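You operate a simulated robot arm through the tools that you are given. There is no shell and no other tool. Be economical: measure what you need, move in short steps, check, and stop when the job is done.

You run a simulated two-armed robot. Do the job below in one go: nothing can be reset, and whatever is moved stays where it is left.

TASK
Push the carton between the blue guides and pack the 1 kg weight in its foam block.
Fine: white foam block in the carton, weight marked out in its hole, both flaps down.

Only the result counts: the job must be done as asked and must still hold three seconds after the hand-in. Knocking over, shifting, dropping, spilling or breaking anything else fails it.

THE ROBOT
Two 6-joint arms with fingered hands on one trunk, on a base that drives. Base frame: it is fixed to the floor where the robot stands at the start and does not move with it; the origin is under the middle of the robot, x ahead of it, y to its left, z up; the surface under the hand at the start is at about z = 0.86. Readings come in m, rad, newtons and seconds.
The left shoulder is at the start at [0.07, 0.191, 1.447], the right one opposite. With the tool pointing down near the work surface each hand reaches from about 0.48 to 0.92 m from the robot's upright axis, wherever it stands, measured 20 degrees to its own side. Places, roughly: back flap of the carton marked export [0.7, -0.1, 1]; blue foam block with hole (8x8x6 cm) [0.4, 0.4, 0.9]; front flap of the carton marked export [0.4, -0.1, 1]; hole of the white foam block with hole [0.4, 0.3, 0.9]; inside of the carton marked export [0.5, -0.1, 0.9]; white foam block with hole (9x9x6 cm) [0.4, 0.3, 0.9]. Payload 4.7 kg a hand.
The TCP of each hand is the grasp point between the finger pads, 0.036 m short of the fingertips. In the tool frame z runs along the fingers and y along their closing line. Largest opening 0.12 m; the body of the gripper starts 0.042 m behind the TCP. The gripper is a hand of 5 fingers: y runs from the thumb to the fingers, the wrist lies at [-0.018, -0.113, -0.198] in the tool frame, and closing takes about 1.5 s.
Orientation is told as [roll, pitch, yaw] about the base's x, y, z axes, in that order, counted from this pose: with the fingers straight down and the wrist toward the robot, the tool's x, y and z point along [0, 1, 0], [1, 0, 0] and [0, 0, -1] of the base frame.

THE INTERFACE
- The arms move only by the tool drive_tool. It takes "left_series", "right_series" or both (then of equal length, played together; a hand with none holds still); each is a list of rows, each a list of 3 entries, a list of its own where there are three numbers: the opening, from 0 (shut) to 1 (fully open), then the shift along the base's x, y, z in m, then the turn, a rotation vector about the base's x, y, z in rad. In form: [[gripper, [tx, ty, tz], [rx, ry, rz]], ...]. A call has 1 to 12 rows; each row is the pose to reach, as a shift and turn from the pose commanded when the call began. Each row takes 0.2 s and may step no farther than 0.05 m and 0.15 rad from the row before; otherwise, or with a gripper value out of range, the whole call is refused. A pose out of reach is approached as far as the arm can. The call stops where the force on the tool passes 70 N (or 10 N more than at its start, if that is more) or the arm is blocked; 0.2 s more then pass. The fingers move at their own pace (about 0.045 m/s each) and stop on an object; they squeeze with about 23 N. The grip force told is the motor's: it shows also when the fingers shut on nothing. Time passes only in rows, and 0.2 s behind the last, so rows that repeat a pose let the fingers close. The reply holds the time, the measured pose of the TCP, the force on the tool along the base axes, the opening and the grip force, in the units named above and with some noise, with the torque about the TCP (base axes, N m) and any sound that the robot's microphone picked up.
- Cameras (640 x 400 px; columns grow to the right, rows downward): "scene" is now at [0.1276, 0.0119, 1.6418]; the picture's right is [0.12, -0.99, -0.00], its down [-0.72, -0.09, -0.69] and it looks along [0.69, 0.08, -0.72] (base axes); focal length 253 px, centre (320, 200). "left" rides on the left gripper at [-0.072, -0.091, -0.144] in its tool frame; the picture's right is [-0.80, -0.28, 0.52], its down [0.53, -0.73, 0.42] and it looks along [0.27, 0.62, 0.74] (tool axes); focal length 234 px, centre (320, 200). "right" rides on the right gripper at [0.072, -0.091, -0.143] in its tool frame; the picture's right is [-0.80, 0.28, -0.52], its down [-0.53, -0.73, 0.42] and it looks along [-0.27, 0.62, 0.74] (tool axes); focal length 234 px, centre (320, 200). There is no depth. A picture from a camera that has moved, and an enlarged one, comes with that camera's place and axes in the base frame and with its lens. The place of the scene camera against the robot may be out by one fixed shift of up to 0.025 m in any direction.
- grab_frame(camera): a new picture of that camera. The clock stands still meanwhile.
- lift_body(by): slides the trunk up (or, below 0, down) by that many m; the arms and the scene camera ride with it, the base frame stays. It gives what a move gives, with no picture.
- base_move(legs): drives the robot by 1 to 6 legs, each [ahead, left, turn to the left] in m, m and rad, along the robot's own axes; the way and the turn of a leg run together, so that a leg with both is an arc; at most 1.5 m and 3.142 rad a leg. The arms and the cameras ride along, it lands a little off, and it stops where it bumps. It gives what a move gives.
- preshape(shape, hand): the hand has 5 fingers and takes this shape, open, in about a second: jaw (thumb against the fingers, like two jaws); tri (thumb and two fingers); tip (a fingertip pinch); poke (one finger out to press); point (the index stretched); flat (the hand flat); cup (the hand cupped); fist (a fist). The gripper value then closes the fingers along that shape, each until it touches; the sizes above hold for jaw. It gives what a move gives, with no picture.
- head_to(pan, tilt): turns the head with the scene camera to pan (to the left, within 1.501 rad either way) and tilt (down, from -0.506 to 1.204), counted from straight ahead of the robot. It gives what a move gives.
- zoom(camera, box): a new picture of the part [left, top, right, bottom] of that camera's present view, enlarged. The clock stands still meanwhile.
- job_done(): hands the job in; it is judged then, once.

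Go step by step. Nothing tells you exact positions but the pictures and the camera data: compare them with the known pose of the tool, close in by small moves and look again before you grip or let go. The budget is 120 turns and 100 pictures, counting those below and the enlarged ones. Unless the task says otherwise, let go and move clear before handing in, and close with one line.

The tools are called after "Emit:" by a JSON object that holds its "fn" and its "kwargs". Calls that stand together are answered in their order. drive_tool: Moves the arms, as the interface text tells. Its arguments: {"type":"object","properties":{"left_series":{"type":"array"},"right_series":{"type":"array"}},"required":[]} The other tools are called the same way: lift_body (by) slides the trunk up or down; preshape (shape, hand) gives the hand a shape; base_move (legs) drives the base; head_to (pan, tilt) turns the head that bears the scene camera; grab_frame (camera) takes a picture; zoom (camera, box) takes an enlarged picture of a part of a camera's view; job_done () hands the job in.

At the start:

```text
time: 0.0
left_eef_pos: [0.664, 0.2424, 1.222]
left_orientation: [0.0, -0.002, 0.001]
left_ft_force: [-0.4, 0.4, -0.1]
left_moment: [0.0, -0.01, 0.0]
left_finger_gap: 0.1194
left_finger_force: 0.1
left_shape: jaw
right_eef_pos: [0.6218, -0.3186, 1.2098]
right_orientation: [-0.002, 0.0, 0.0]
right_ft_force: [-0.1, 0.2, -0.5]
right_moment: [0.02, -0.03, -0.03]
right_finger_gap: 0.1193
right_finger_force: 0.1
right_shape: jaw
trunk travel left (down, up): [-0.924, 0.016]
robot x, y, heading: [-0.0026, -0.0008, 0.001]
head pan, tilt: [0.122, 0.806]
```

scene: 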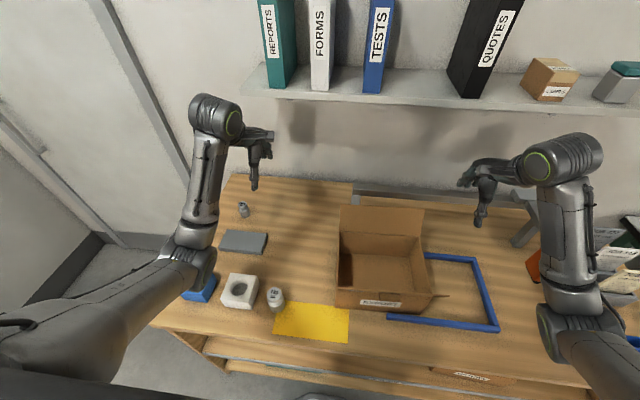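
right: 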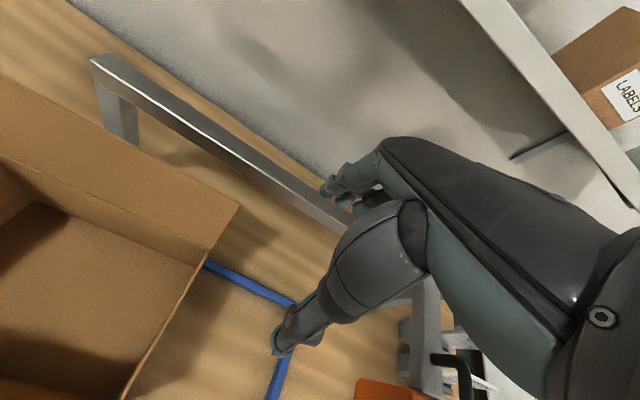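
left: 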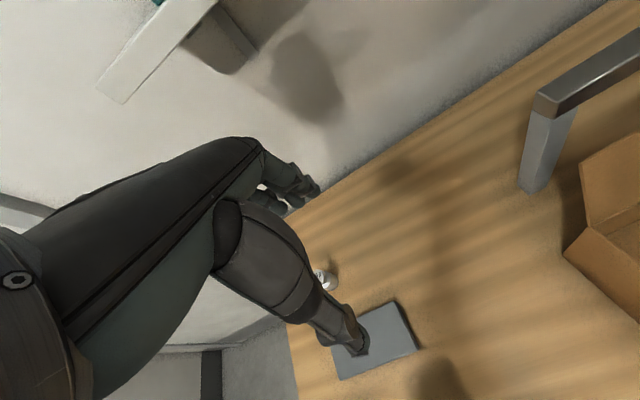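

I see the carton at the middle, left of the blue guide frame, with the white foam block and a weight at the left front. I'll look closer first.

Emit:
{"fn": "zoom", "kwargs": {"camera": "scene", "box": [160, 180, 360, 350]}}

Emit:
{"fn": "zoom", "kwargs": {"camera": "scene", "box": [310, 180, 550, 350]}}

```text
2.35 times, centred on (260, 265) of scene
camera zoom: at [0.1276, 0.0119, 1.6418], right [0.12, -0.99, 0.0], down [-0.72, -0.09, -0.69], along [0.69, 0.08, -0.72], focal length 596 px, centre (461, 47)
```

zoom: 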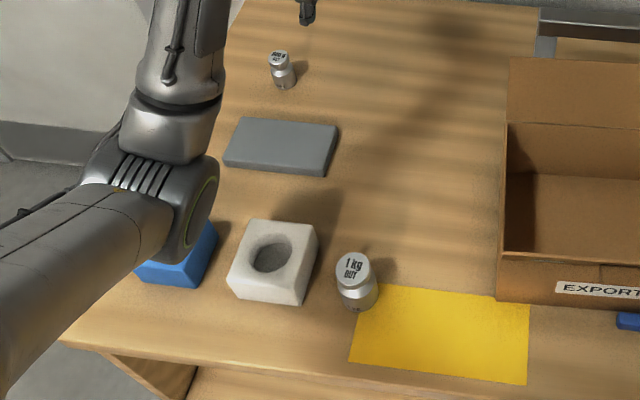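

```text
2.35 times, centred on (430, 265) of scene
camera zoom: at [0.1276, 0.0119, 1.6418], right [0.12, -0.99, 0.0], down [-0.72, -0.09, -0.69], along [0.69, 0.08, -0.72], focal length 596 px, centre (61, 47)
```

zoom: 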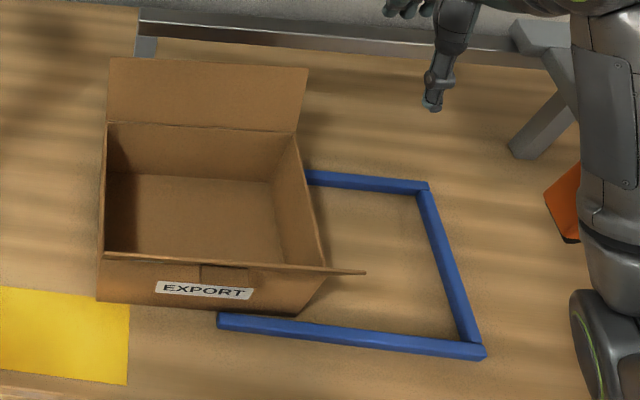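

The 1 kg weight reads "OUT", but there is a second weight at the back; I'll read its mark and check the rest of the table.

Emit:
{"fn": "zoom", "kwargs": {"camera": "scene", "box": [220, 190, 300, 240]}}

Emit:
{"fn": "zoom", "kwargs": {"camera": "scene", "box": [220, 260, 310, 320]}}

Emit:
{"fn": "head_to", "kwargs": {"pan": -0.4, "tilt": 0.95}}

Emit:
{"fn": "grab_frame", "kwargs": {"camera": "scene"}}

```text
8.00 times, centred on (260, 215) of scene
camera zoom: at [0.1276, 0.0119, 1.6418], right [0.12, -0.99, 0.0], down [-0.72, -0.09, -0.69], along [0.69, 0.08, -0.72], focal length 2027 px, centre (800, 80)
```

zoom: 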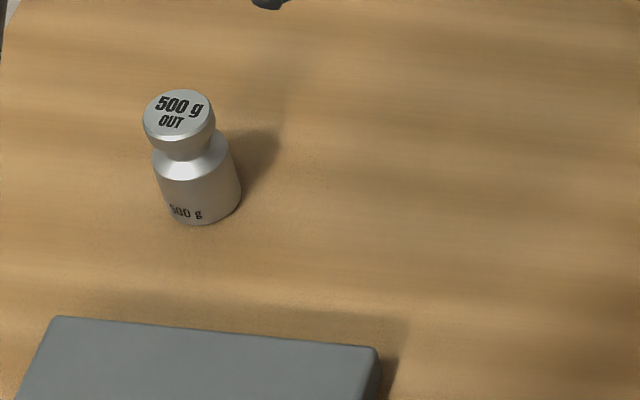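

```text
6.67 times, centred on (265, 290) of scene
camera zoom: at [0.1276, 0.0119, 1.6418], right [0.12, -0.99, 0.0], down [-0.72, -0.09, -0.69], along [0.69, 0.08, -0.72], focal length 1690 px, centre (687, -400)
```

zoom: 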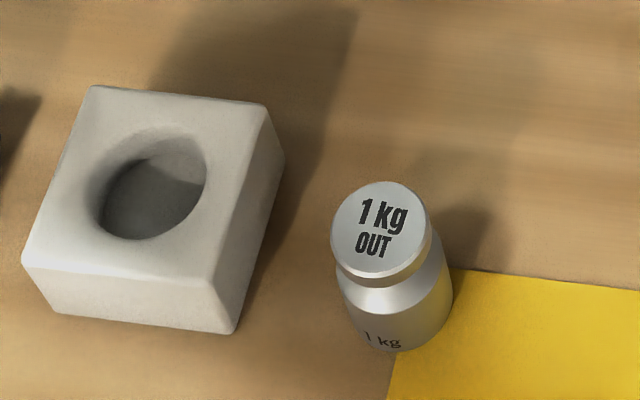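

```text
time: 0.9
left_eef_pos: [0.6654, 0.2433, 1.2214]
left_orientation: [-0.001, -0.002, 0.001]
left_ft_force: [0.0, -0.1, 0.6]
left_moment: [-0.02, -0.01, 0.01]
left_finger_gap: 0.1194
left_finger_force: 0.2
left_shape: jaw
right_eef_pos: [0.6218, -0.3182, 1.2088]
right_orientation: [-0.003, 0.0, -0.001]
right_ft_force: [0.1, 0.3, -0.5]
right_moment: [0.01, 0.03, -0.01]
right_finger_gap: 0.1195
right_finger_force: 0.0
right_shape: jaw
trunk travel left (down, up): [-0.924, 0.016]
robot x, y, heading: [-0.001, 0.0014, -0.001]
head pan, tilt: [-0.4, 0.949]
```

```text
92 pictures are left
camera scene: at [0.1149, -0.0262, 1.6309], right [-0.39, -0.92, 0.0], down [-0.75, 0.32, -0.58], along [0.54, -0.23, -0.81], focal length 253 px, centre (320, 200)
```

scene: 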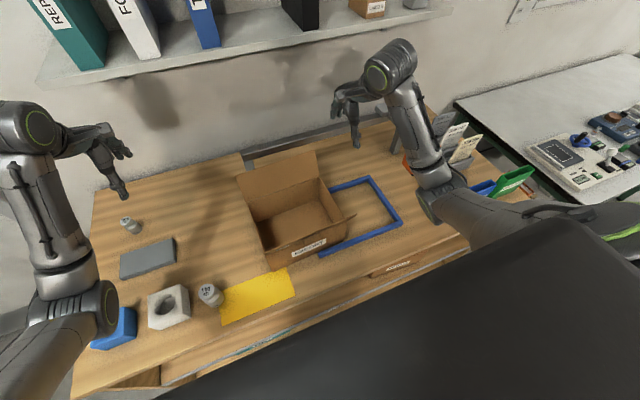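

Only the front weight is 1 kg; the carton must slide right (-y) into the U of guides. I'll examine alignment of carton and guides from this view and from the right-hand camera.

Emit:
{"fn": "zoom", "kwargs": {"camera": "scene", "box": [225, 140, 417, 280]}}

Emit:
{"fn": "drive_tool", "kwargs": {"right_series": [[1, [-0.02, 0.05, 0], [0, 0, 0]], [1, [-0.05, 0.09, 0], [0, 0, 0]], [1, [-0.09, 0.12, 0], [0, 0, 0]], [1, [-0.12, 0.16, 0], [0, 0, 0]], [1, [-0.14, 0.2, 0], [0, 0, 0]]]}}

Emit:
{"fn": "grab_frame", "kwargs": {"camera": "right"}}

```text
2.86 times, centred on (321, 210) of scene
camera zoom: at [0.1149, -0.0262, 1.6309], right [-0.39, -0.92, 0.0], down [-0.75, 0.32, -0.58], along [0.54, -0.23, -0.81], focal length 724 px, centre (317, 171)
```

zoom: 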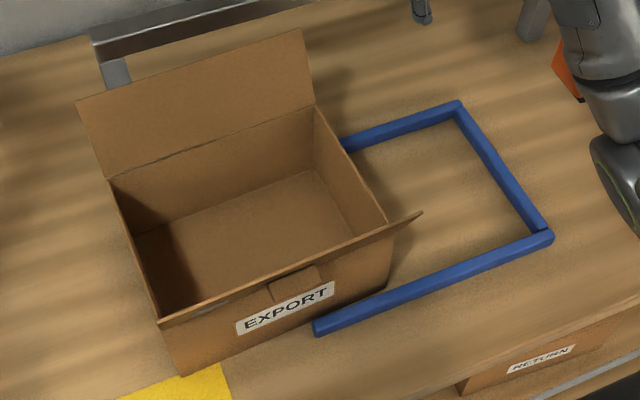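

```text
refused: row 1 steps farther than a row can; nothing moved
```

```text
90 pictures are left
camera right: at [0.529, -0.2462, 1.3516], right [0.28, -0.8, 0.53], down [-0.73, -0.53, -0.42], along [0.62, -0.27, -0.74], focal length 234 px, centre (320, 200)
```

right: 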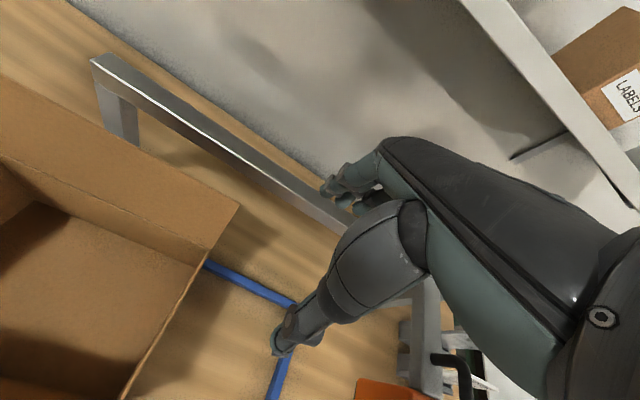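

The carton stands nearly in line with the guides; I'll bring the right hand (shut) over to the carton's left side, to push it along -y low down.

Emit:
{"fn": "drive_tool", "kwargs": {"right_series": [[0.5, [-0.01, 0.044, 0], [0, 0, 0]], [0, [-0.02, 0.088, 0], [0, 0, 0]], [0, [-0.03, 0.132, 0], [0, 0, 0]], [0, [-0.04, 0.176, 0], [0, 0, 0]], [0, [-0.05, 0.22, 0], [0, 0, 0]], [0, [-0.06, 0.264, 0], [0, 0, 0]], [0, [-0.07, 0.308, 0], [0, 0, 0]], [0, [-0.08, 0.352, 0], [0, 0, 0]], [0, [-0.087, 0.4, 0], [0, 0, 0]]]}}

Emit:
{"fn": "grab_frame", "kwargs": {"camera": "right"}}

Emit:
{"fn": "grab_frame", "kwargs": {"camera": "scene"}}

```text
time: 2.3
left_eef_pos: [0.6659, 0.2395, 1.2205]
left_orientation: [0.001, 0.001, -0.001]
left_ft_force: [1.1, 0.1, -0.1]
left_moment: [-0.01, 0.02, -0.01]
left_finger_gap: 0.1195
left_finger_force: 0.1
left_shape: jaw
right_eef_pos: [0.5906, -0.177, 1.1895]
right_orientation: [-0.16, -0.033, -0.097]
right_ft_force: [-0.2, -0.7, 0.4]
right_moment: [0.04, 0.04, -0.02]
right_finger_gap: 0.003
right_finger_force: 0.0
right_shape: jaw
right hand out of reach, approached as far as the arm can: row 1, 2, 3, 4, 5, 6
trunk travel left (down, up): [-0.924, 0.016]
robot x, y, heading: [-0.0018, -0.0009, 0.001]
head pan, tilt: [-0.4, 0.949]
stopped in row 6 (right hand): the arm was blocked; the commanded pose is now the measured one
```

```text
89 pictures are left
camera right: at [0.5035, -0.0749, 1.3163], right [0.19, -0.73, 0.66], down [-0.77, -0.52, -0.36], along [0.6, -0.44, -0.66], focal length 234 px, centre (320, 200)
```

right: 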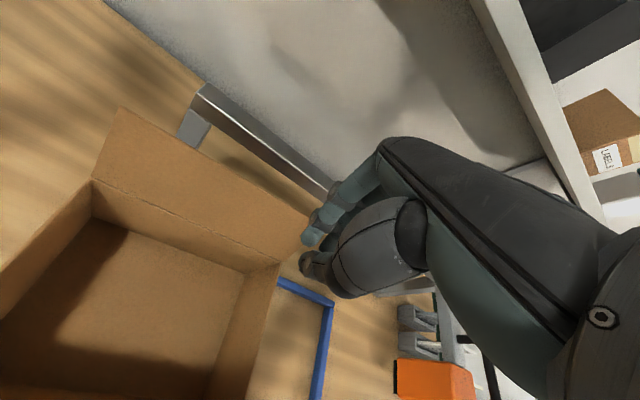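

```text
88 pictures are left
camera scene: at [0.1166, -0.0301, 1.6306], right [-0.39, -0.92, 0.0], down [-0.75, 0.32, -0.58], along [0.53, -0.23, -0.81], focal length 253 px, centre (320, 200)
```

scene: 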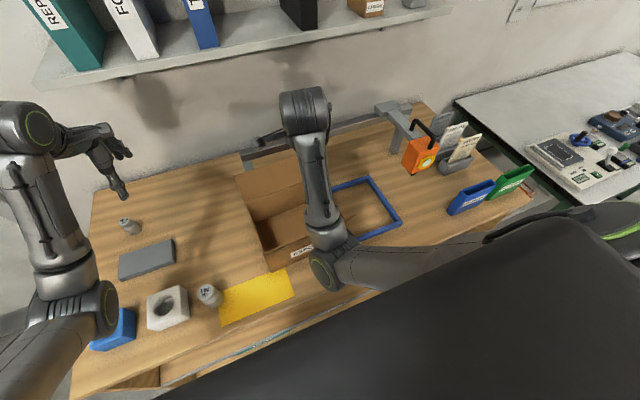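

The right arm cannot reach there from this stance. I'll restore the hand's pose, then move the base back and left so the right arm works in its natural zone.

Emit:
{"fn": "drive_tool", "kwargs": {"right_series": [[0, [0.008, -0.035, 0.005], [0.04, 0.008, 0.024]], [0, [0.016, -0.07, 0.01], [0.08, 0.016, 0.048]], [0, [0.024, -0.105, 0.015], [0.12, 0.024, 0.072]], [0, [0.031, -0.142, 0.02], [0.16, 0.033, 0.097]]]}}

Emit:
{"fn": "base_move", "kwargs": {"legs": [[-0.12, 0, 0], [0, 0.3, 0]]}}

Emit:
{"fn": "grab_frame", "kwargs": {"camera": "scene"}}

Emit:
{"fn": "grab_frame", "kwargs": {"camera": "right"}}

```text
time: 3.3
left_eef_pos: [0.6639, 0.2406, 1.2216]
left_orientation: [0.0, -0.001, 0.0]
left_ft_force: [-0.3, 0.5, 0.0]
left_moment: [0.04, -0.04, -0.01]
left_finger_gap: 0.1198
left_finger_force: 0.1
left_shape: jaw
right_eef_pos: [0.6208, -0.314, 1.2126]
right_orientation: [0.0, 0.008, 0.003]
right_ft_force: [-0.3, -0.7, -0.1]
right_moment: [0.02, -0.02, 0.01]
right_finger_gap: 0.0
right_finger_force: 23.0
right_shape: jaw
right hand out of reach, approached as far as the arm can: row 1, 2, 3
trunk travel left (down, up): [-0.924, 0.016]
robot x, y, heading: [0.0019, 0.003, -0.003]
head pan, tilt: [-0.4, 0.949]
```

```text
time: 6.1
left_eef_pos: [0.5449, 0.5268, 1.2215]
left_orientation: [0.0, -0.003, 0.0]
left_ft_force: [0.8, -0.5, 0.3]
left_moment: [0.0, 0.01, 0.01]
left_finger_gap: 0.1197
left_finger_force: 0.1
left_shape: jaw
right_eef_pos: [0.502, -0.0293, 1.2117]
right_orientation: [0.0, 0.007, 0.002]
right_ft_force: [1.2, -0.2, -0.2]
right_moment: [0.0, 0.03, 0.0]
right_finger_gap: 0.0
right_finger_force: 22.8
right_shape: jaw
trunk travel left (down, up): [-0.924, 0.016]
robot x, y, heading: [-0.1203, 0.2831, 0.001]
head pan, tilt: [-0.4, 0.949]
```

```text
87 pictures are left
camera scene: at [-0.0053, 0.2568, 1.6308], right [-0.39, -0.92, 0.0], down [-0.75, 0.32, -0.58], along [0.54, -0.23, -0.81], focal length 253 px, centre (320, 200)
```

scene: 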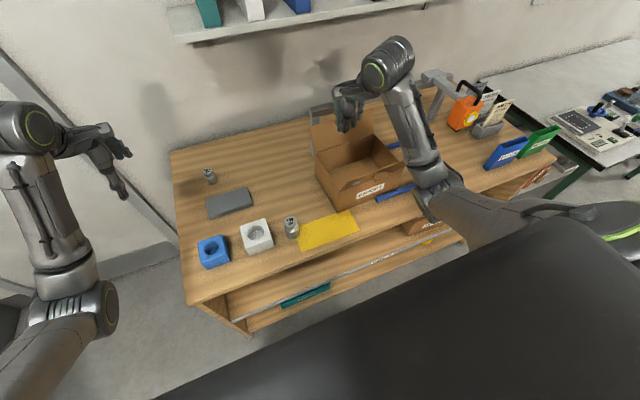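

```text
86 pictures are left
camera right: at [0.4101, 0.0429, 1.3556], right [0.29, -0.8, 0.52], down [-0.73, -0.53, -0.42], along [0.62, -0.27, -0.74], focal length 234 px, centre (320, 200)
```

right: 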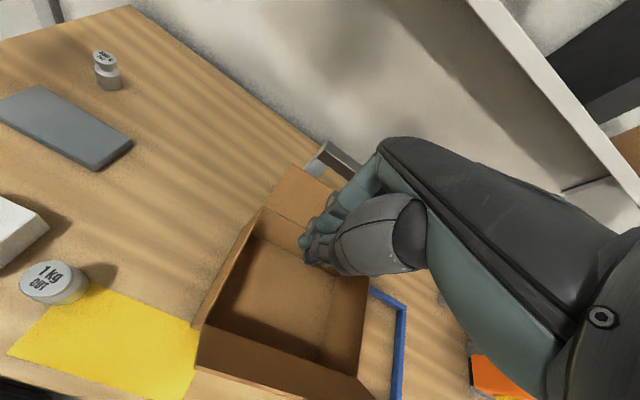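

The carton's left face is near y=0. I'll move the shut right hand to (0.535, 0.085) and down beside it.

Emit:
{"fn": "drive_tool", "kwargs": {"right_series": [[0, [0.011, 0.04, 0], [0, 0, 0]], [0, [0.022, 0.08, 0], [0, 0, 0]], [0, [0.033, 0.115, -0.01], [0, 0, 0]], [0, [0.033, 0.115, -0.06], [0, 0, 0]], [0, [0.033, 0.115, -0.11], [0, 0, 0]], [0, [0.033, 0.115, -0.16], [0, 0, 0]], [0, [0.033, 0.115, -0.2], [0, 0, 0]]]}}

Emit:
{"fn": "grab_frame", "kwargs": {"camera": "right"}}

Emit:
{"fn": "grab_frame", "kwargs": {"camera": "scene"}}

```text
time: 7.7
left_eef_pos: [0.5453, 0.5279, 1.2217]
left_orientation: [0.001, -0.002, 0.0]
left_ft_force: [0.7, 0.4, 0.6]
left_moment: [-0.05, 0.01, 0.03]
left_finger_gap: 0.1196
left_finger_force: 0.0
left_shape: jaw
right_eef_pos: [0.5375, 0.0869, 1.0121]
right_orientation: [0.0, 0.008, 0.002]
right_ft_force: [0.1, -0.2, 0.0]
right_moment: [0.05, 0.03, 0.01]
right_finger_gap: 0.0002
right_finger_force: 22.9
right_shape: jaw
right hand out of reach, approached as far as the arm can: row 1, 2
trunk travel left (down, up): [-0.924, 0.016]
robot x, y, heading: [-0.1202, 0.2872, -0.001]
head pan, tilt: [-0.4, 0.949]
```

```text
85 pictures are left
camera right: at [0.4454, 0.1582, 1.1573], right [0.28, -0.8, 0.52], down [-0.73, -0.53, -0.42], along [0.62, -0.27, -0.74], focal length 234 px, centre (320, 200)
```

right: 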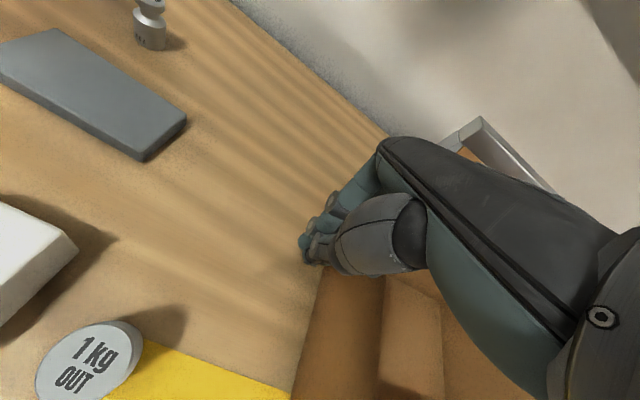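

```text
84 pictures are left
camera scene: at [-0.0053, 0.2581, 1.6309], right [-0.39, -0.92, 0.0], down [-0.75, 0.32, -0.58], along [0.54, -0.23, -0.81], focal length 253 px, centre (320, 200)
```

scene: 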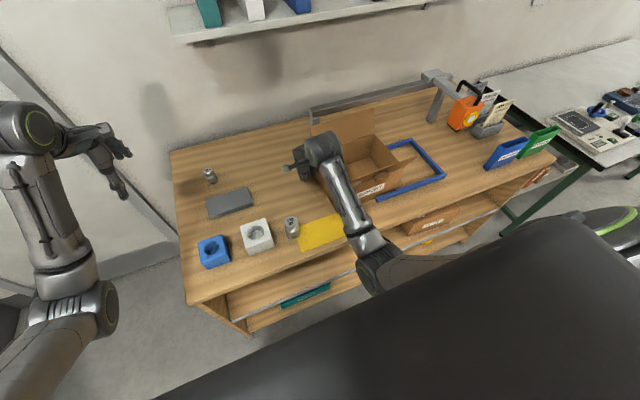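

The left face's bottom edge works out at y≈0.00. I'll go down to z≈0.91 and make a first push toward -y.

Emit:
{"fn": "drive_tool", "kwargs": {"right_series": [[0, [0, 0, -0.05], [0, 0, 0]], [0, [0, 0, -0.1], [0, 0, 0]], [0, [0, -0.02, -0.1], [0, 0, 0]], [0, [0, -0.04, -0.1], [0, 0, 0]], [0, [0, -0.06, -0.1], [0, 0, 0]], [0, [0, -0.08, -0.1], [0, 0, 0]], [0, [0, -0.1, -0.1], [0, 0, 0]], [0, [0, -0.12, -0.1], [0, 0, 0]]]}}

Emit:
{"fn": "grab_frame", "kwargs": {"camera": "scene"}}

Emit:
{"fn": "grab_frame", "kwargs": {"camera": "right"}}

```text
time: 9.5
left_eef_pos: [0.5442, 0.5276, 1.2228]
left_orientation: [0.0, 0.0, 0.001]
left_ft_force: [0.3, 0.2, 0.1]
left_moment: [0.01, 0.01, -0.01]
left_finger_gap: 0.1197
left_finger_force: 0.1
left_shape: jaw
right_eef_pos: [0.5359, -0.0329, 0.9117]
right_orientation: [-0.002, 0.01, 0.001]
right_ft_force: [0.2, 2.1, 0.8]
right_moment: [-0.12, 0.01, 0.07]
right_finger_gap: 0.0001
right_finger_force: 23.2
right_shape: jaw
trunk travel left (down, up): [-0.924, 0.016]
robot x, y, heading: [-0.1179, 0.2863, 0.0]
head pan, tilt: [-0.4, 0.949]
```

```text
83 pictures are left
camera scene: at [-0.0054, 0.2581, 1.6309], right [-0.39, -0.92, 0.0], down [-0.75, 0.32, -0.58], along [0.54, -0.23, -0.81], focal length 253 px, centre (320, 200)
```

scene: 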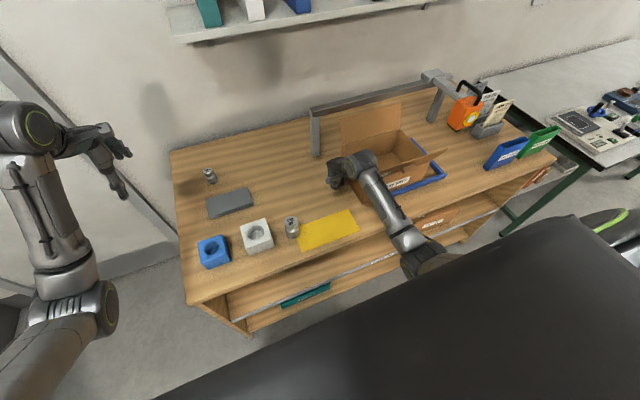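

```text
82 pictures are left
camera right: at [0.443, 0.0394, 1.0561], right [0.29, -0.8, 0.52], down [-0.73, -0.53, -0.42], along [0.62, -0.27, -0.74], focal length 234 px, centre (320, 200)
```

right: 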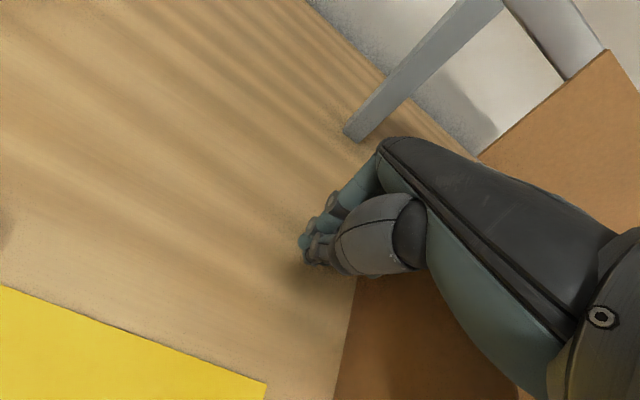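

The carton is sliding with about 2 N. I'll zoom to see its alignment.

Emit:
{"fn": "zoom", "kwargs": {"camera": "scene", "box": [310, 90, 470, 210]}}

```text
3.33 times, centred on (390, 150) of scene
camera zoom: at [-0.0054, 0.2581, 1.6309], right [-0.39, -0.92, 0.0], down [-0.75, 0.32, -0.58], along [0.54, -0.23, -0.81], focal length 845 px, centre (87, 367)
```

zoom: 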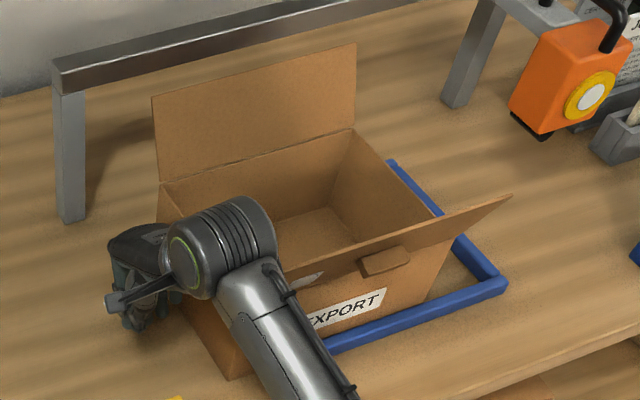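

It is entering squarely between the guides with about 6–7 cm left. I'll push on 5.5 cm more and check the force.

Emit:
{"fn": "drive_tool", "kwargs": {"right_series": [[0, [0, -0.015, 0], [0, 0, 0]], [0, [0, -0.03, 0], [0, 0, 0]], [0, [0, -0.04, 0], [0, 0, 0]], [0, [0, -0.05, 0], [0, 0, 0]], [0, [0, -0.055, 0], [0, 0, 0]]]}}

Emit:
{"fn": "zoom", "kwargs": {"camera": "scene", "box": [330, 100, 470, 205]}}

```text
time: 10.7
left_eef_pos: [0.5457, 0.5291, 1.221]
left_orientation: [0.0, -0.001, 0.0]
left_ft_force: [0.3, 0.2, -0.4]
left_moment: [-0.01, 0.0, 0.03]
left_finger_gap: 0.12
left_finger_force: 0.0
left_shape: jaw
right_eef_pos: [0.5349, -0.0897, 0.9131]
right_orientation: [-0.002, 0.008, 0.002]
right_ft_force: [0.0, 1.6, -0.1]
right_moment: [-0.09, 0.01, 0.04]
right_finger_gap: 0.0
right_finger_force: 24.0
right_shape: jaw
trunk travel left (down, up): [-0.924, 0.016]
robot x, y, heading: [-0.117, 0.2897, -0.002]
head pan, tilt: [-0.4, 0.949]
```

```text
3.81 times, centred on (400, 152) of scene
camera zoom: at [-0.0054, 0.2588, 1.6309], right [-0.39, -0.92, 0.0], down [-0.75, 0.32, -0.58], along [0.54, -0.23, -0.81], focal length 965 px, centre (15, 381)
```

zoom: 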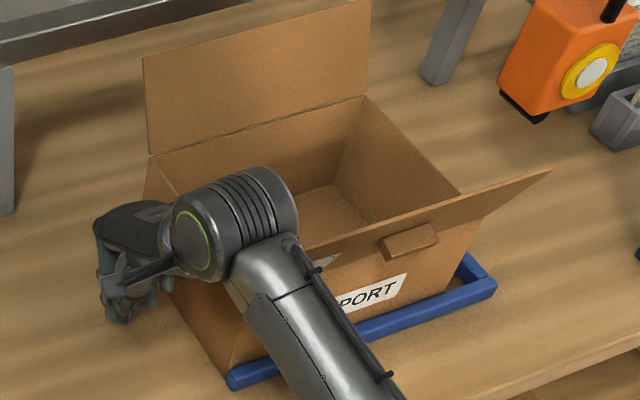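

About 2 cm left; continuing in fine steps and watching the force.

Emit:
{"fn": "drive_tool", "kwargs": {"right_series": [[0, [0, -0.005, 0], [0, 0, 0]], [0, [0, -0.01, 0], [0, 0, 0]], [0, [0, -0.014, 0], [0, 0, 0]], [0, [0, -0.014, 0], [0, 0, 0]]]}}

Emit:
{"fn": "zoom", "kwargs": {"camera": "scene", "box": [330, 100, 470, 205]}}

```text
time: 11.7
left_eef_pos: [0.5454, 0.5288, 1.2211]
left_orientation: [-0.001, -0.002, 0.0]
left_ft_force: [-0.1, -0.4, 0.1]
left_moment: [0.01, 0.04, -0.01]
left_finger_gap: 0.1199
left_finger_force: 0.0
left_shape: jaw
right_eef_pos: [0.5351, -0.1031, 0.9132]
right_orientation: [-0.002, 0.009, 0.001]
right_ft_force: [0.0, -0.5, 0.6]
right_moment: [-0.05, 0.01, 0.04]
right_finger_gap: 0.0
right_finger_force: 23.0
right_shape: jaw
trunk travel left (down, up): [-0.924, 0.016]
robot x, y, heading: [-0.1217, 0.2842, -0.006]
head pan, tilt: [-0.4, 0.949]
```

```text
3.81 times, centred on (400, 152) of scene
camera zoom: at [-0.0053, 0.2591, 1.6309], right [-0.39, -0.92, 0.0], down [-0.75, 0.32, -0.58], along [0.54, -0.23, -0.81], focal length 965 px, centre (15, 381)
```

zoom: 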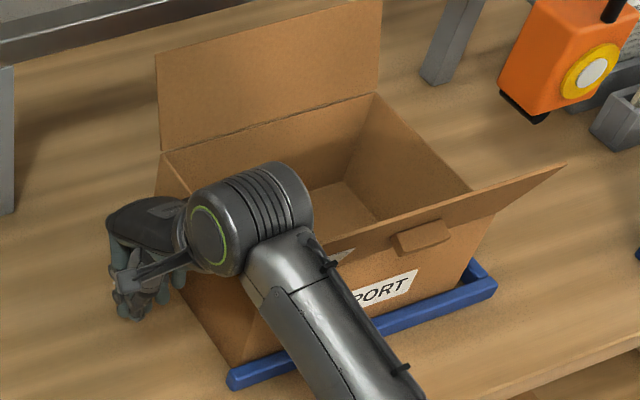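

Nearly there; a few more millimetre steps.

Emit:
{"fn": "drive_tool", "kwargs": {"right_series": [[0, [0, -0.003, 0], [0, 0, 0]], [0, [0, -0.006, 0], [0, 0, 0]], [0, [0, -0.008, 0], [0, 0, 0]], [0, [0, -0.008, 0], [0, 0, 0]]]}}

Emit:
{"fn": "zoom", "kwargs": {"camera": "scene", "box": [400, 130, 460, 190]}}

```text
time: 12.7
left_eef_pos: [0.5453, 0.5295, 1.2213]
left_orientation: [-0.002, -0.002, -0.001]
left_ft_force: [-0.4, 0.3, 0.6]
left_moment: [-0.03, -0.02, 0.0]
left_finger_gap: 0.1197
left_finger_force: 0.1
left_shape: jaw
right_eef_pos: [0.5358, -0.1097, 0.9124]
right_orientation: [-0.001, 0.01, 0.004]
right_ft_force: [0.0, 1.2, 0.9]
right_moment: [-0.05, -0.02, 0.05]
right_finger_gap: 0.0
right_finger_force: 22.7
right_shape: jaw
trunk travel left (down, up): [-0.924, 0.016]
robot x, y, heading: [-0.1199, 0.2847, -0.006]
head pan, tilt: [-0.4, 0.949]
```

```text
6.67 times, centred on (430, 160) of scene
camera zoom: at [-0.0052, 0.2591, 1.6309], right [-0.39, -0.92, 0.0], down [-0.75, 0.32, -0.58], along [0.54, -0.23, -0.81], focal length 1690 px, centre (-413, 467)
```

zoom: 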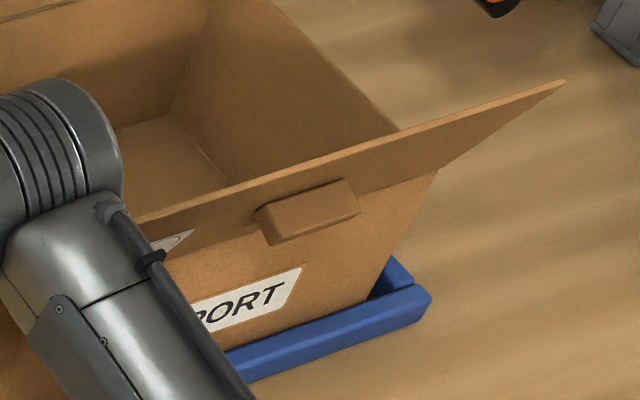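

A thin gap may remain at the right guide; a few more millimetres until the force rises.

Emit:
{"fn": "drive_tool", "kwargs": {"right_series": [[0, [0, -0.003, 0], [0, 0, 0]], [0, [0, -0.006, 0], [0, 0, 0]], [0, [0, -0.006, 0], [0, 0, 0]]]}}

Emit:
{"fn": "zoom", "kwargs": {"camera": "scene", "box": [400, 130, 460, 190]}}

```text
time: 13.5
left_eef_pos: [0.5451, 0.5287, 1.2211]
left_orientation: [-0.001, -0.002, -0.001]
left_ft_force: [-0.5, -0.3, -0.4]
left_moment: [-0.05, 0.01, 0.0]
left_finger_gap: 0.1197
left_finger_force: 0.0
left_shape: jaw
right_eef_pos: [0.5339, -0.1155, 0.9122]
right_orientation: [-0.004, 0.01, 0.002]
right_ft_force: [-0.9, 0.7, -0.7]
right_moment: [-0.01, 0.04, 0.05]
right_finger_gap: 0.0002
right_finger_force: 23.1
right_shape: jaw
trunk travel left (down, up): [-0.924, 0.016]
robot x, y, heading: [-0.1227, 0.284, -0.002]
head pan, tilt: [-0.4, 0.949]
```

```text
6.67 times, centred on (430, 160) of scene
camera zoom: at [-0.0053, 0.2591, 1.6309], right [-0.39, -0.92, 0.0], down [-0.75, 0.32, -0.58], along [0.54, -0.23, -0.81], focal length 1690 px, centre (-413, 467)
```

zoom: 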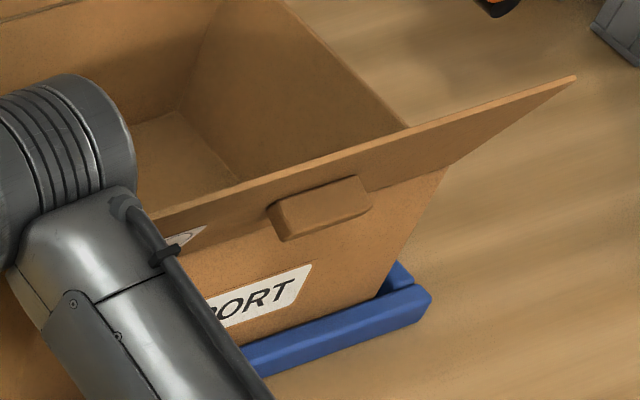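

Still free; continue a few millimetres more.

Emit:
{"fn": "drive_tool", "kwargs": {"right_series": [[0, [0, -0.003, 0], [0, 0, 0]], [0, [0, -0.005, 0], [0, 0, 0]], [0, [0, -0.005, 0], [0, 0, 0]]]}}

Emit:
{"fn": "drive_tool", "kwargs": {"right_series": [[0, [0, -0.002, 0], [0, 0, 0]], [0, [0, -0.004, 0], [0, 0, 0]], [0, [0, -0.004, 0], [0, 0, 0]]]}}

Emit:
{"fn": "zoom", "kwargs": {"camera": "scene", "box": [400, 130, 460, 190]}}

```text
time: 14.3
left_eef_pos: [0.5462, 0.5285, 1.2207]
left_orientation: [-0.003, -0.002, 0.001]
left_ft_force: [-0.6, 0.5, -0.1]
left_moment: [0.0, 0.01, -0.02]
left_finger_gap: 0.1198
left_finger_force: 0.0
left_shape: jaw
right_eef_pos: [0.5343, -0.1203, 0.9125]
right_orientation: [-0.002, 0.007, 0.001]
right_ft_force: [-0.3, 1.5, 1.5]
right_moment: [-0.11, -0.01, 0.04]
right_finger_gap: 0.0001
right_finger_force: 23.1
right_shape: jaw
trunk travel left (down, up): [-0.924, 0.016]
robot x, y, heading: [-0.1216, 0.2837, 0.003]
head pan, tilt: [-0.4, 0.949]
```

```text
time: 15.1
left_eef_pos: [0.5441, 0.5288, 1.2226]
left_orientation: [-0.003, -0.003, -0.001]
left_ft_force: [-0.1, -0.4, -0.2]
left_moment: [-0.02, -0.03, -0.04]
left_finger_gap: 0.1198
left_finger_force: 0.0
left_shape: jaw
right_eef_pos: [0.5363, -0.1236, 0.9126]
right_orientation: [-0.002, 0.007, 0.001]
right_ft_force: [0.5, 2.1, 0.6]
right_moment: [-0.1, -0.02, 0.02]
right_finger_gap: 0.0
right_finger_force: 22.5
right_shape: jaw
trunk travel left (down, up): [-0.924, 0.016]
robot x, y, heading: [-0.1191, 0.2845, -0.0]
head pan, tilt: [-0.4, 0.949]
```

```text
6.67 times, centred on (430, 160) of scene
camera zoom: at [-0.0054, 0.2593, 1.6309], right [-0.39, -0.92, 0.0], down [-0.75, 0.32, -0.58], along [0.54, -0.23, -0.81], focal length 1690 px, centre (-413, 467)
```

zoom: 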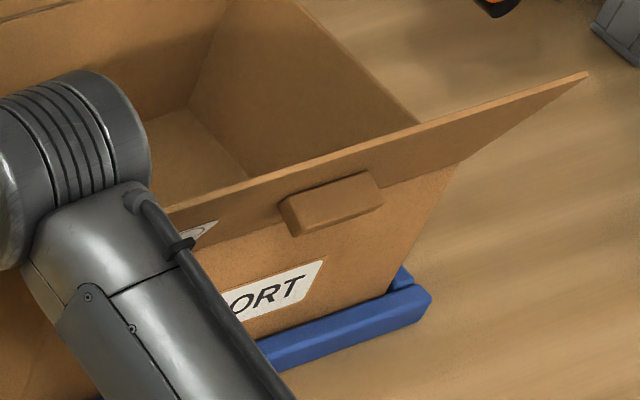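

Corner is almost on the right guide; a touch more.

Emit:
{"fn": "drive_tool", "kwargs": {"right_series": [[0, [0, -0.002, 0], [0, 0, 0]], [0, [0, -0.004, 0], [0, 0, 0]], [0, [0, -0.004, 0], [0, 0, 0]]]}}

Emit:
{"fn": "drive_tool", "kwargs": {"right_series": [[0, [0, -0.002, 0], [0, 0, 0]], [0, [0, -0.003, 0], [0, 0, 0]], [0, [0, -0.003, 0], [0, 0, 0]]]}}

Emit:
{"fn": "zoom", "kwargs": {"camera": "scene", "box": [400, 130, 460, 190]}}

```text
time: 15.9
left_eef_pos: [0.5457, 0.5295, 1.2208]
left_orientation: [-0.003, -0.002, 0.001]
left_ft_force: [0.0, -0.5, 0.4]
left_moment: [-0.01, 0.0, 0.01]
left_finger_gap: 0.1195
left_finger_force: 0.0
left_shape: jaw
right_eef_pos: [0.5365, -0.1285, 0.9103]
right_orientation: [-0.001, 0.007, 0.001]
right_ft_force: [-0.5, 1.0, 0.7]
right_moment: [-0.12, -0.03, -0.01]
right_finger_gap: 0.0
right_finger_force: 23.4
right_shape: jaw
trunk travel left (down, up): [-0.924, 0.016]
robot x, y, heading: [-0.1185, 0.2852, -0.002]
head pan, tilt: [-0.4, 0.949]
```

```text
time: 16.7
left_eef_pos: [0.5449, 0.5302, 1.2216]
left_orientation: [0.0, -0.003, 0.001]
left_ft_force: [0.0, -0.9, -0.1]
left_moment: [0.03, 0.03, 0.0]
left_finger_gap: 0.1196
left_finger_force: 0.0
left_shape: jaw
right_eef_pos: [0.5348, -0.1308, 0.9115]
right_orientation: [-0.003, 0.008, 0.003]
right_ft_force: [-0.5, 5.9, 1.0]
right_moment: [-0.33, -0.05, -0.01]
right_finger_gap: 0.0001
right_finger_force: 23.0
right_shape: jaw
trunk travel left (down, up): [-0.924, 0.016]
robot x, y, heading: [-0.1223, 0.2803, 0.003]
head pan, tilt: [-0.4, 0.949]
```

```text
6.67 times, centred on (430, 160) of scene
camera zoom: at [-0.0058, 0.2601, 1.6309], right [-0.39, -0.92, 0.0], down [-0.75, 0.32, -0.58], along [0.54, -0.23, -0.81], focal length 1690 px, centre (-413, 467)
```

zoom: 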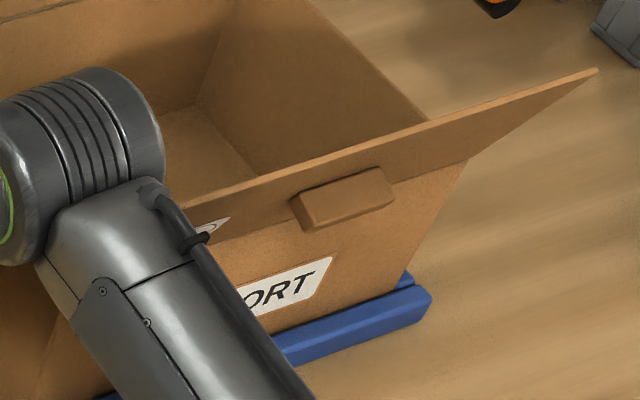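

The force rose to 6 N: the carton is seated against the right guide. I'll retreat left, rise, and shift the base back-left so the weight and foam block lie in the right arm's natural zone.

Emit:
{"fn": "drive_tool", "kwargs": {"right_series": [[0, [0, 0.03, 0], [0, 0, 0]], [0, [0, 0.07, 0], [0, 0, 0]], [0, [0, 0.07, 0.05], [0, 0, 0]], [0.5, [0, 0.07, 0.1], [0, 0, 0]], [1, [0, 0.07, 0.15], [0, 0, 0]], [1, [0, 0.07, 0.19], [0, 0, 0]]]}}

Emit:
{"fn": "base_move", "kwargs": {"legs": [[-0.07, 0, 0], [0, 0.16, 0]]}}

Emit:
{"fn": "head_to", "kwargs": {"pan": -0.25, "tilt": 0.85}}

Emit:
{"fn": "grab_frame", "kwargs": {"camera": "scene"}}

Emit:
{"fn": "grab_frame", "kwargs": {"camera": "right"}}

```text
time: 18.1
left_eef_pos: [0.5447, 0.5281, 1.2208]
left_orientation: [0.0, -0.001, -0.002]
left_ft_force: [0.1, -0.8, -0.4]
left_moment: [0.02, -0.02, 0.05]
left_finger_gap: 0.1202
left_finger_force: 0.1
left_shape: jaw
right_eef_pos: [0.5372, -0.0608, 1.1016]
right_orientation: [-0.003, 0.008, 0.001]
right_ft_force: [-0.9, 0.3, 0.1]
right_moment: [0.02, -0.01, 0.0]
right_finger_gap: 0.0491
right_finger_force: 0.1
right_shape: jaw
trunk travel left (down, up): [-0.924, 0.016]
robot x, y, heading: [-0.1229, 0.2875, -0.001]
head pan, tilt: [-0.4, 0.949]
```

```text
time: 20.1
left_eef_pos: [0.475, 0.688, 1.2214]
left_orientation: [0.001, -0.003, 0.002]
left_ft_force: [-0.5, -0.3, -0.2]
left_moment: [0.02, 0.03, -0.02]
left_finger_gap: 0.1196
left_finger_force: 0.1
left_shape: jaw
right_eef_pos: [0.4698, 0.0993, 1.1011]
right_orientation: [0.001, 0.009, 0.005]
right_ft_force: [0.8, 0.2, -0.4]
right_moment: [0.05, 0.0, -0.01]
right_finger_gap: 0.1198
right_finger_force: 0.1
right_shape: jaw
trunk travel left (down, up): [-0.924, 0.016]
robot x, y, heading: [-0.1882, 0.445, 0.001]
head pan, tilt: [-0.4, 0.949]
```

```text
time: 20.8
left_eef_pos: [0.4758, 0.6897, 1.2213]
left_orientation: [-0.003, -0.002, 0.001]
left_ft_force: [0.3, 0.5, -0.2]
left_moment: [-0.01, 0.01, 0.01]
left_finger_gap: 0.1198
left_finger_force: 0.0
left_shape: jaw
right_eef_pos: [0.4692, 0.1001, 1.1008]
right_orientation: [-0.004, 0.01, 0.003]
right_ft_force: [1.1, -0.6, 0.7]
right_moment: [0.0, 0.03, 0.0]
right_finger_gap: 0.1197
right_finger_force: 0.0
right_shape: jaw
trunk travel left (down, up): [-0.924, 0.016]
robot x, y, heading: [-0.1902, 0.446, 0.002]
head pan, tilt: [-0.25, 0.85]
```

```text
74 pictures are left
camera scene: at [-0.0657, 0.4294, 1.6383], right [-0.25, -0.97, 0.0], down [-0.73, 0.18, -0.66], along [0.64, -0.16, -0.75], focal length 253 px, centre (320, 200)
```

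scene: 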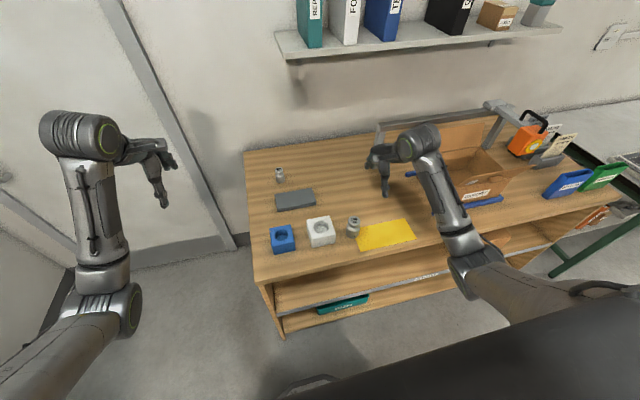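

```text
73 pictures are left
camera right: at [0.3772, 0.1736, 1.2452], right [0.29, -0.8, 0.53], down [-0.73, -0.54, -0.42], along [0.62, -0.27, -0.74], focal length 234 px, centre (320, 200)
```

right: 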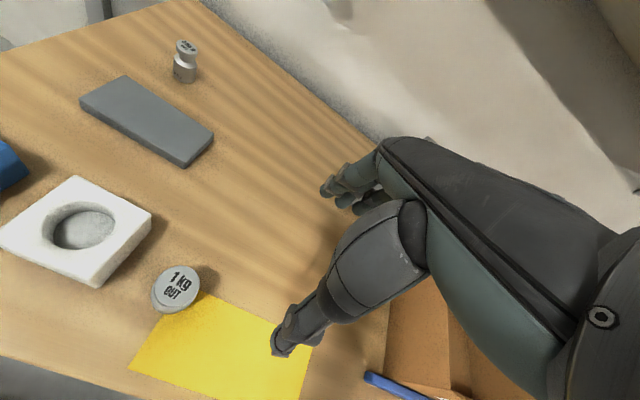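

The right-hand camera now sees block and weight from above; zooming for measurement.

Emit:
{"fn": "zoom", "kwargs": {"camera": "right", "box": [0, 160, 240, 310]}}

Emit:
{"fn": "zoom", "kwargs": {"camera": "scene", "box": [260, 200, 420, 260]}}

```text
2.67 times, centred on (120, 235) of right
camera zoom: at [0.3772, 0.1736, 1.2452], right [0.29, -0.8, 0.53], down [-0.73, -0.54, -0.42], along [0.62, -0.27, -0.74], focal length 624 px, centre (853, 107)
```

zoom: 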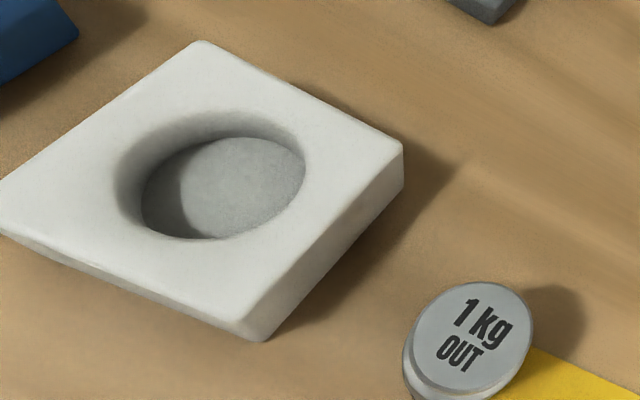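

```text
4.00 times, centred on (340, 230) of scene
camera zoom: at [-0.0657, 0.4294, 1.6383], right [-0.25, -0.97, 0.0], down [-0.73, 0.18, -0.66], along [0.64, -0.16, -0.75], focal length 1014 px, centre (240, 80)
```

zoom: 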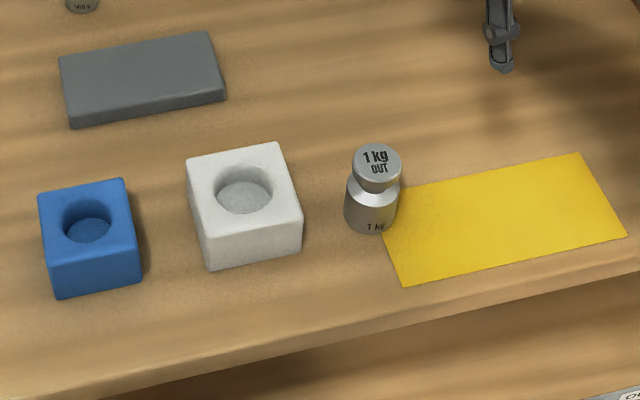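

Right camera puts the weight at about (0.42, 0.179) with its top at 0.94, and the hole at about (0.436, 0.295). I'll bring the open right hand above the weight and look again.

Emit:
{"fn": "drive_tool", "kwargs": {"right_series": [[1, [-0.02, 0.03, 0], [0, 0, 0]], [1, [-0.035, 0.06, 0], [0, 0, 0]], [1, [-0.049, 0.079, 0], [0, 0, 0]], [1, [-0.049, 0.079, -0.04], [0, 0, 0]], [1, [-0.049, 0.079, -0.08], [0, 0, 0]], [1, [-0.049, 0.079, -0.08], [0, 0, 0]]]}}

Emit:
{"fn": "grab_frame", "kwargs": {"camera": "right"}}

Emit:
{"fn": "zoom", "kwargs": {"camera": "scene", "box": [300, 180, 428, 260]}}

```text
time: 22.2
left_eef_pos: [0.4746, 0.6912, 1.2205]
left_orientation: [-0.003, -0.002, 0.003]
left_ft_force: [-0.8, -0.1, -0.3]
left_moment: [-0.04, 0.0, -0.01]
left_finger_gap: 0.1198
left_finger_force: 0.0
left_shape: jaw
right_eef_pos: [0.4223, 0.1805, 1.0185]
right_orientation: [-0.003, 0.009, 0.004]
right_ft_force: [0.2, -0.1, 1.1]
right_moment: [0.01, -0.03, 0.04]
right_finger_gap: 0.1197
right_finger_force: 0.0
right_shape: jaw
trunk travel left (down, up): [-0.924, 0.016]
robot x, y, heading: [-0.1903, 0.4466, 0.003]
head pan, tilt: [-0.25, 0.85]
```

```text
70 pictures are left
camera right: at [0.33, 0.2534, 1.1632], right [0.29, -0.8, 0.53], down [-0.73, -0.54, -0.42], along [0.62, -0.27, -0.74], focal length 234 px, centre (320, 200)
```

right: 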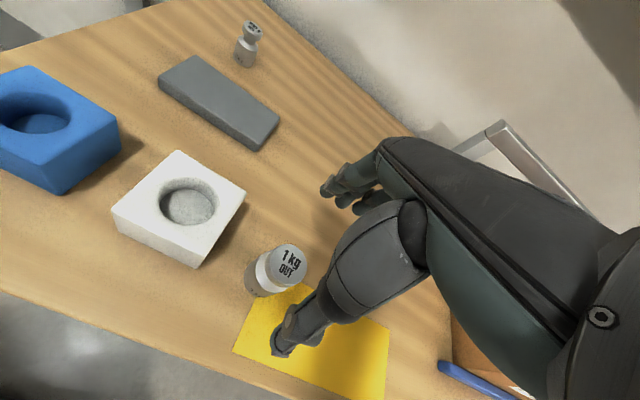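

```text
5.00 times, centred on (364, 220) of scene
camera zoom: at [-0.0663, 0.4295, 1.6384], right [-0.24, -0.97, 0.0], down [-0.73, 0.18, -0.66], along [0.64, -0.16, -0.75], focal length 1267 px, centre (100, 100)
```

zoom: 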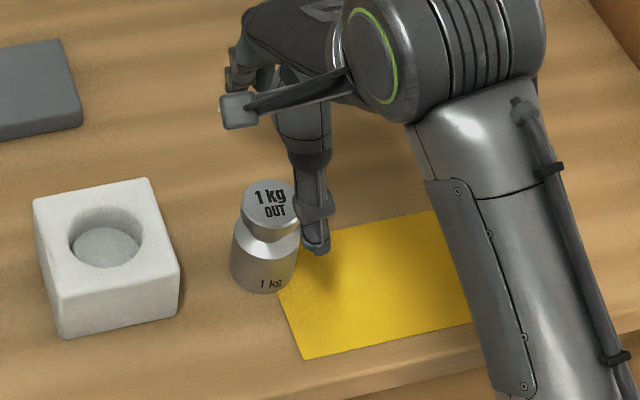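

The weight top computes to (0.421, 0.180), right under the TCP; the hole to (0.435, 0.293). I'll lower to z≈0.947 and close on the head.

Emit:
{"fn": "drive_tool", "kwargs": {"right_series": [[1, [-0.001, -0.001, -0.03], [0, 0, 0]], [1, [-0.001, -0.001, -0.055], [0, 0, 0]], [1, [-0.001, -0.001, -0.07], [0, 0, 0]]]}}

Emit:
{"fn": "grab_frame", "kwargs": {"camera": "right"}}

Emit:
{"fn": "zoom", "kwargs": {"camera": "scene", "box": [300, 180, 428, 260]}}

```text
time: 23.0
left_eef_pos: [0.4748, 0.6902, 1.2226]
left_orientation: [-0.002, -0.002, 0.001]
left_ft_force: [0.5, -0.5, 0.5]
left_moment: [0.0, 0.0, -0.02]
left_finger_gap: 0.1195
left_finger_force: 0.1
left_shape: jaw
right_eef_pos: [0.4177, 0.1811, 0.949]
right_orientation: [-0.002, 0.01, 0.003]
right_ft_force: [0.1, -0.1, 0.3]
right_moment: [0.03, 0.03, -0.01]
right_finger_gap: 0.1196
right_finger_force: 0.1
right_shape: jaw
trunk travel left (down, up): [-0.924, 0.016]
robot x, y, heading: [-0.1951, 0.4448, 0.003]
head pan, tilt: [-0.25, 0.85]
```

```text
68 pictures are left
camera right: at [0.3264, 0.2522, 1.0935], right [0.29, -0.8, 0.53], down [-0.73, -0.54, -0.42], along [0.62, -0.27, -0.74], focal length 234 px, centre (320, 200)
```

right: 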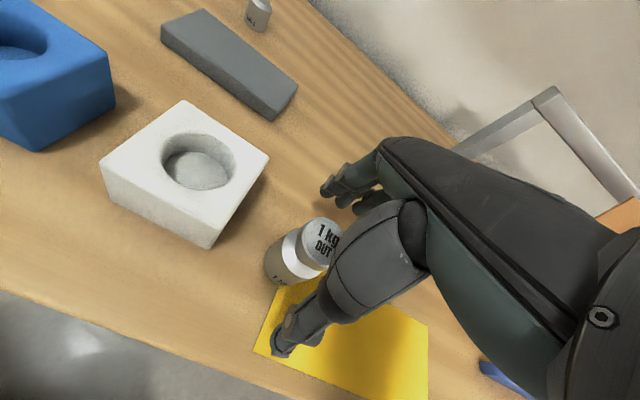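

```text
5.00 times, centred on (364, 220) of scene
camera zoom: at [-0.0662, 0.429, 1.6384], right [-0.24, -0.97, 0.0], down [-0.73, 0.18, -0.66], along [0.64, -0.16, -0.75], focal length 1267 px, centre (100, 100)
```

zoom: 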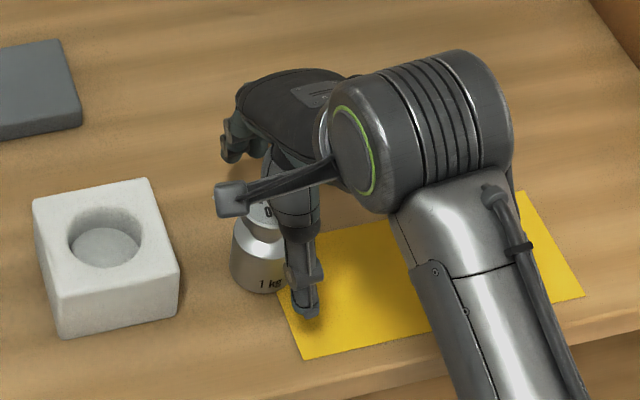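

TCP and weight head agree within 1–2 mm. Closing the hand on it.

Emit:
{"fn": "drive_tool", "kwargs": {"right_series": [[0.5, [0.0015, 0, 0], [0, 0, 0]], [0.2, [0.0015, 0, 0], [0, 0, 0]], [0, [0.0015, 0, 0], [0, 0, 0]], [0, [0.0015, 0, 0], [0, 0, 0]], [0, [0.0015, 0, 0], [0, 0, 0]], [0, [0.0015, 0, 0], [0, 0, 0]], [0, [0.0015, 0, 0], [0, 0, 0]], [0, [0.0015, 0, 0], [0, 0, 0]]]}}

Emit:
{"fn": "grab_frame", "kwargs": {"camera": "right"}}

Emit:
{"fn": "zoom", "kwargs": {"camera": "scene", "box": [300, 180, 428, 260]}}

```text
time: 24.8
left_eef_pos: [0.475, 0.6892, 1.2222]
left_orientation: [-0.002, -0.002, 0.003]
left_ft_force: [0.6, -0.6, 0.6]
left_moment: [0.01, 0.03, 0.02]
left_finger_gap: 0.1194
left_finger_force: 0.0
left_shape: jaw
right_eef_pos: [0.4204, 0.1803, 0.9499]
right_orientation: [-0.002, 0.01, 0.003]
right_ft_force: [-1.7, 1.2, -0.6]
right_moment: [0.03, 0.04, 0.0]
right_finger_gap: 0.0336
right_finger_force: 22.7
right_shape: jaw
trunk travel left (down, up): [-0.924, 0.016]
robot x, y, heading: [-0.1909, 0.4447, 0.001]
head pan, tilt: [-0.25, 0.85]
```

```text
66 pictures are left
camera right: at [0.3281, 0.2513, 1.0936], right [0.29, -0.8, 0.52], down [-0.74, -0.54, -0.42], along [0.61, -0.27, -0.74], focal length 234 px, centre (320, 200)
```

right: 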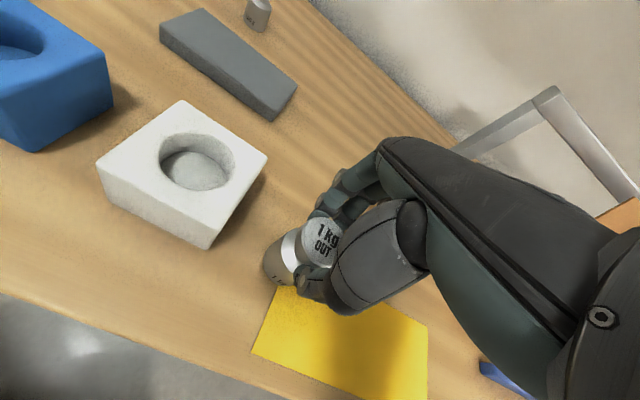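

```text
5.00 times, centred on (364, 220) of scene
camera zoom: at [-0.0657, 0.4288, 1.6382], right [-0.24, -0.97, 0.0], down [-0.73, 0.18, -0.66], along [0.64, -0.16, -0.75], focal length 1267 px, centre (100, 100)
```

zoom: 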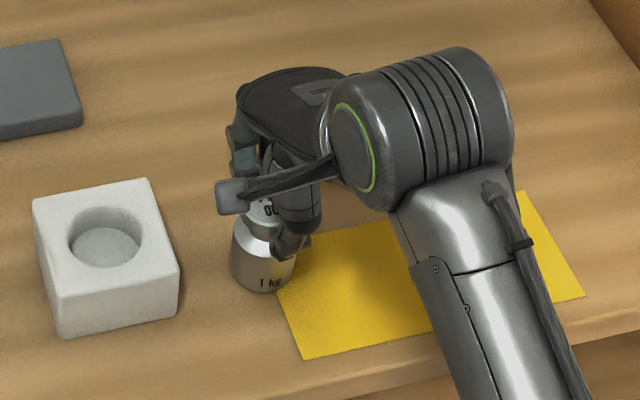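

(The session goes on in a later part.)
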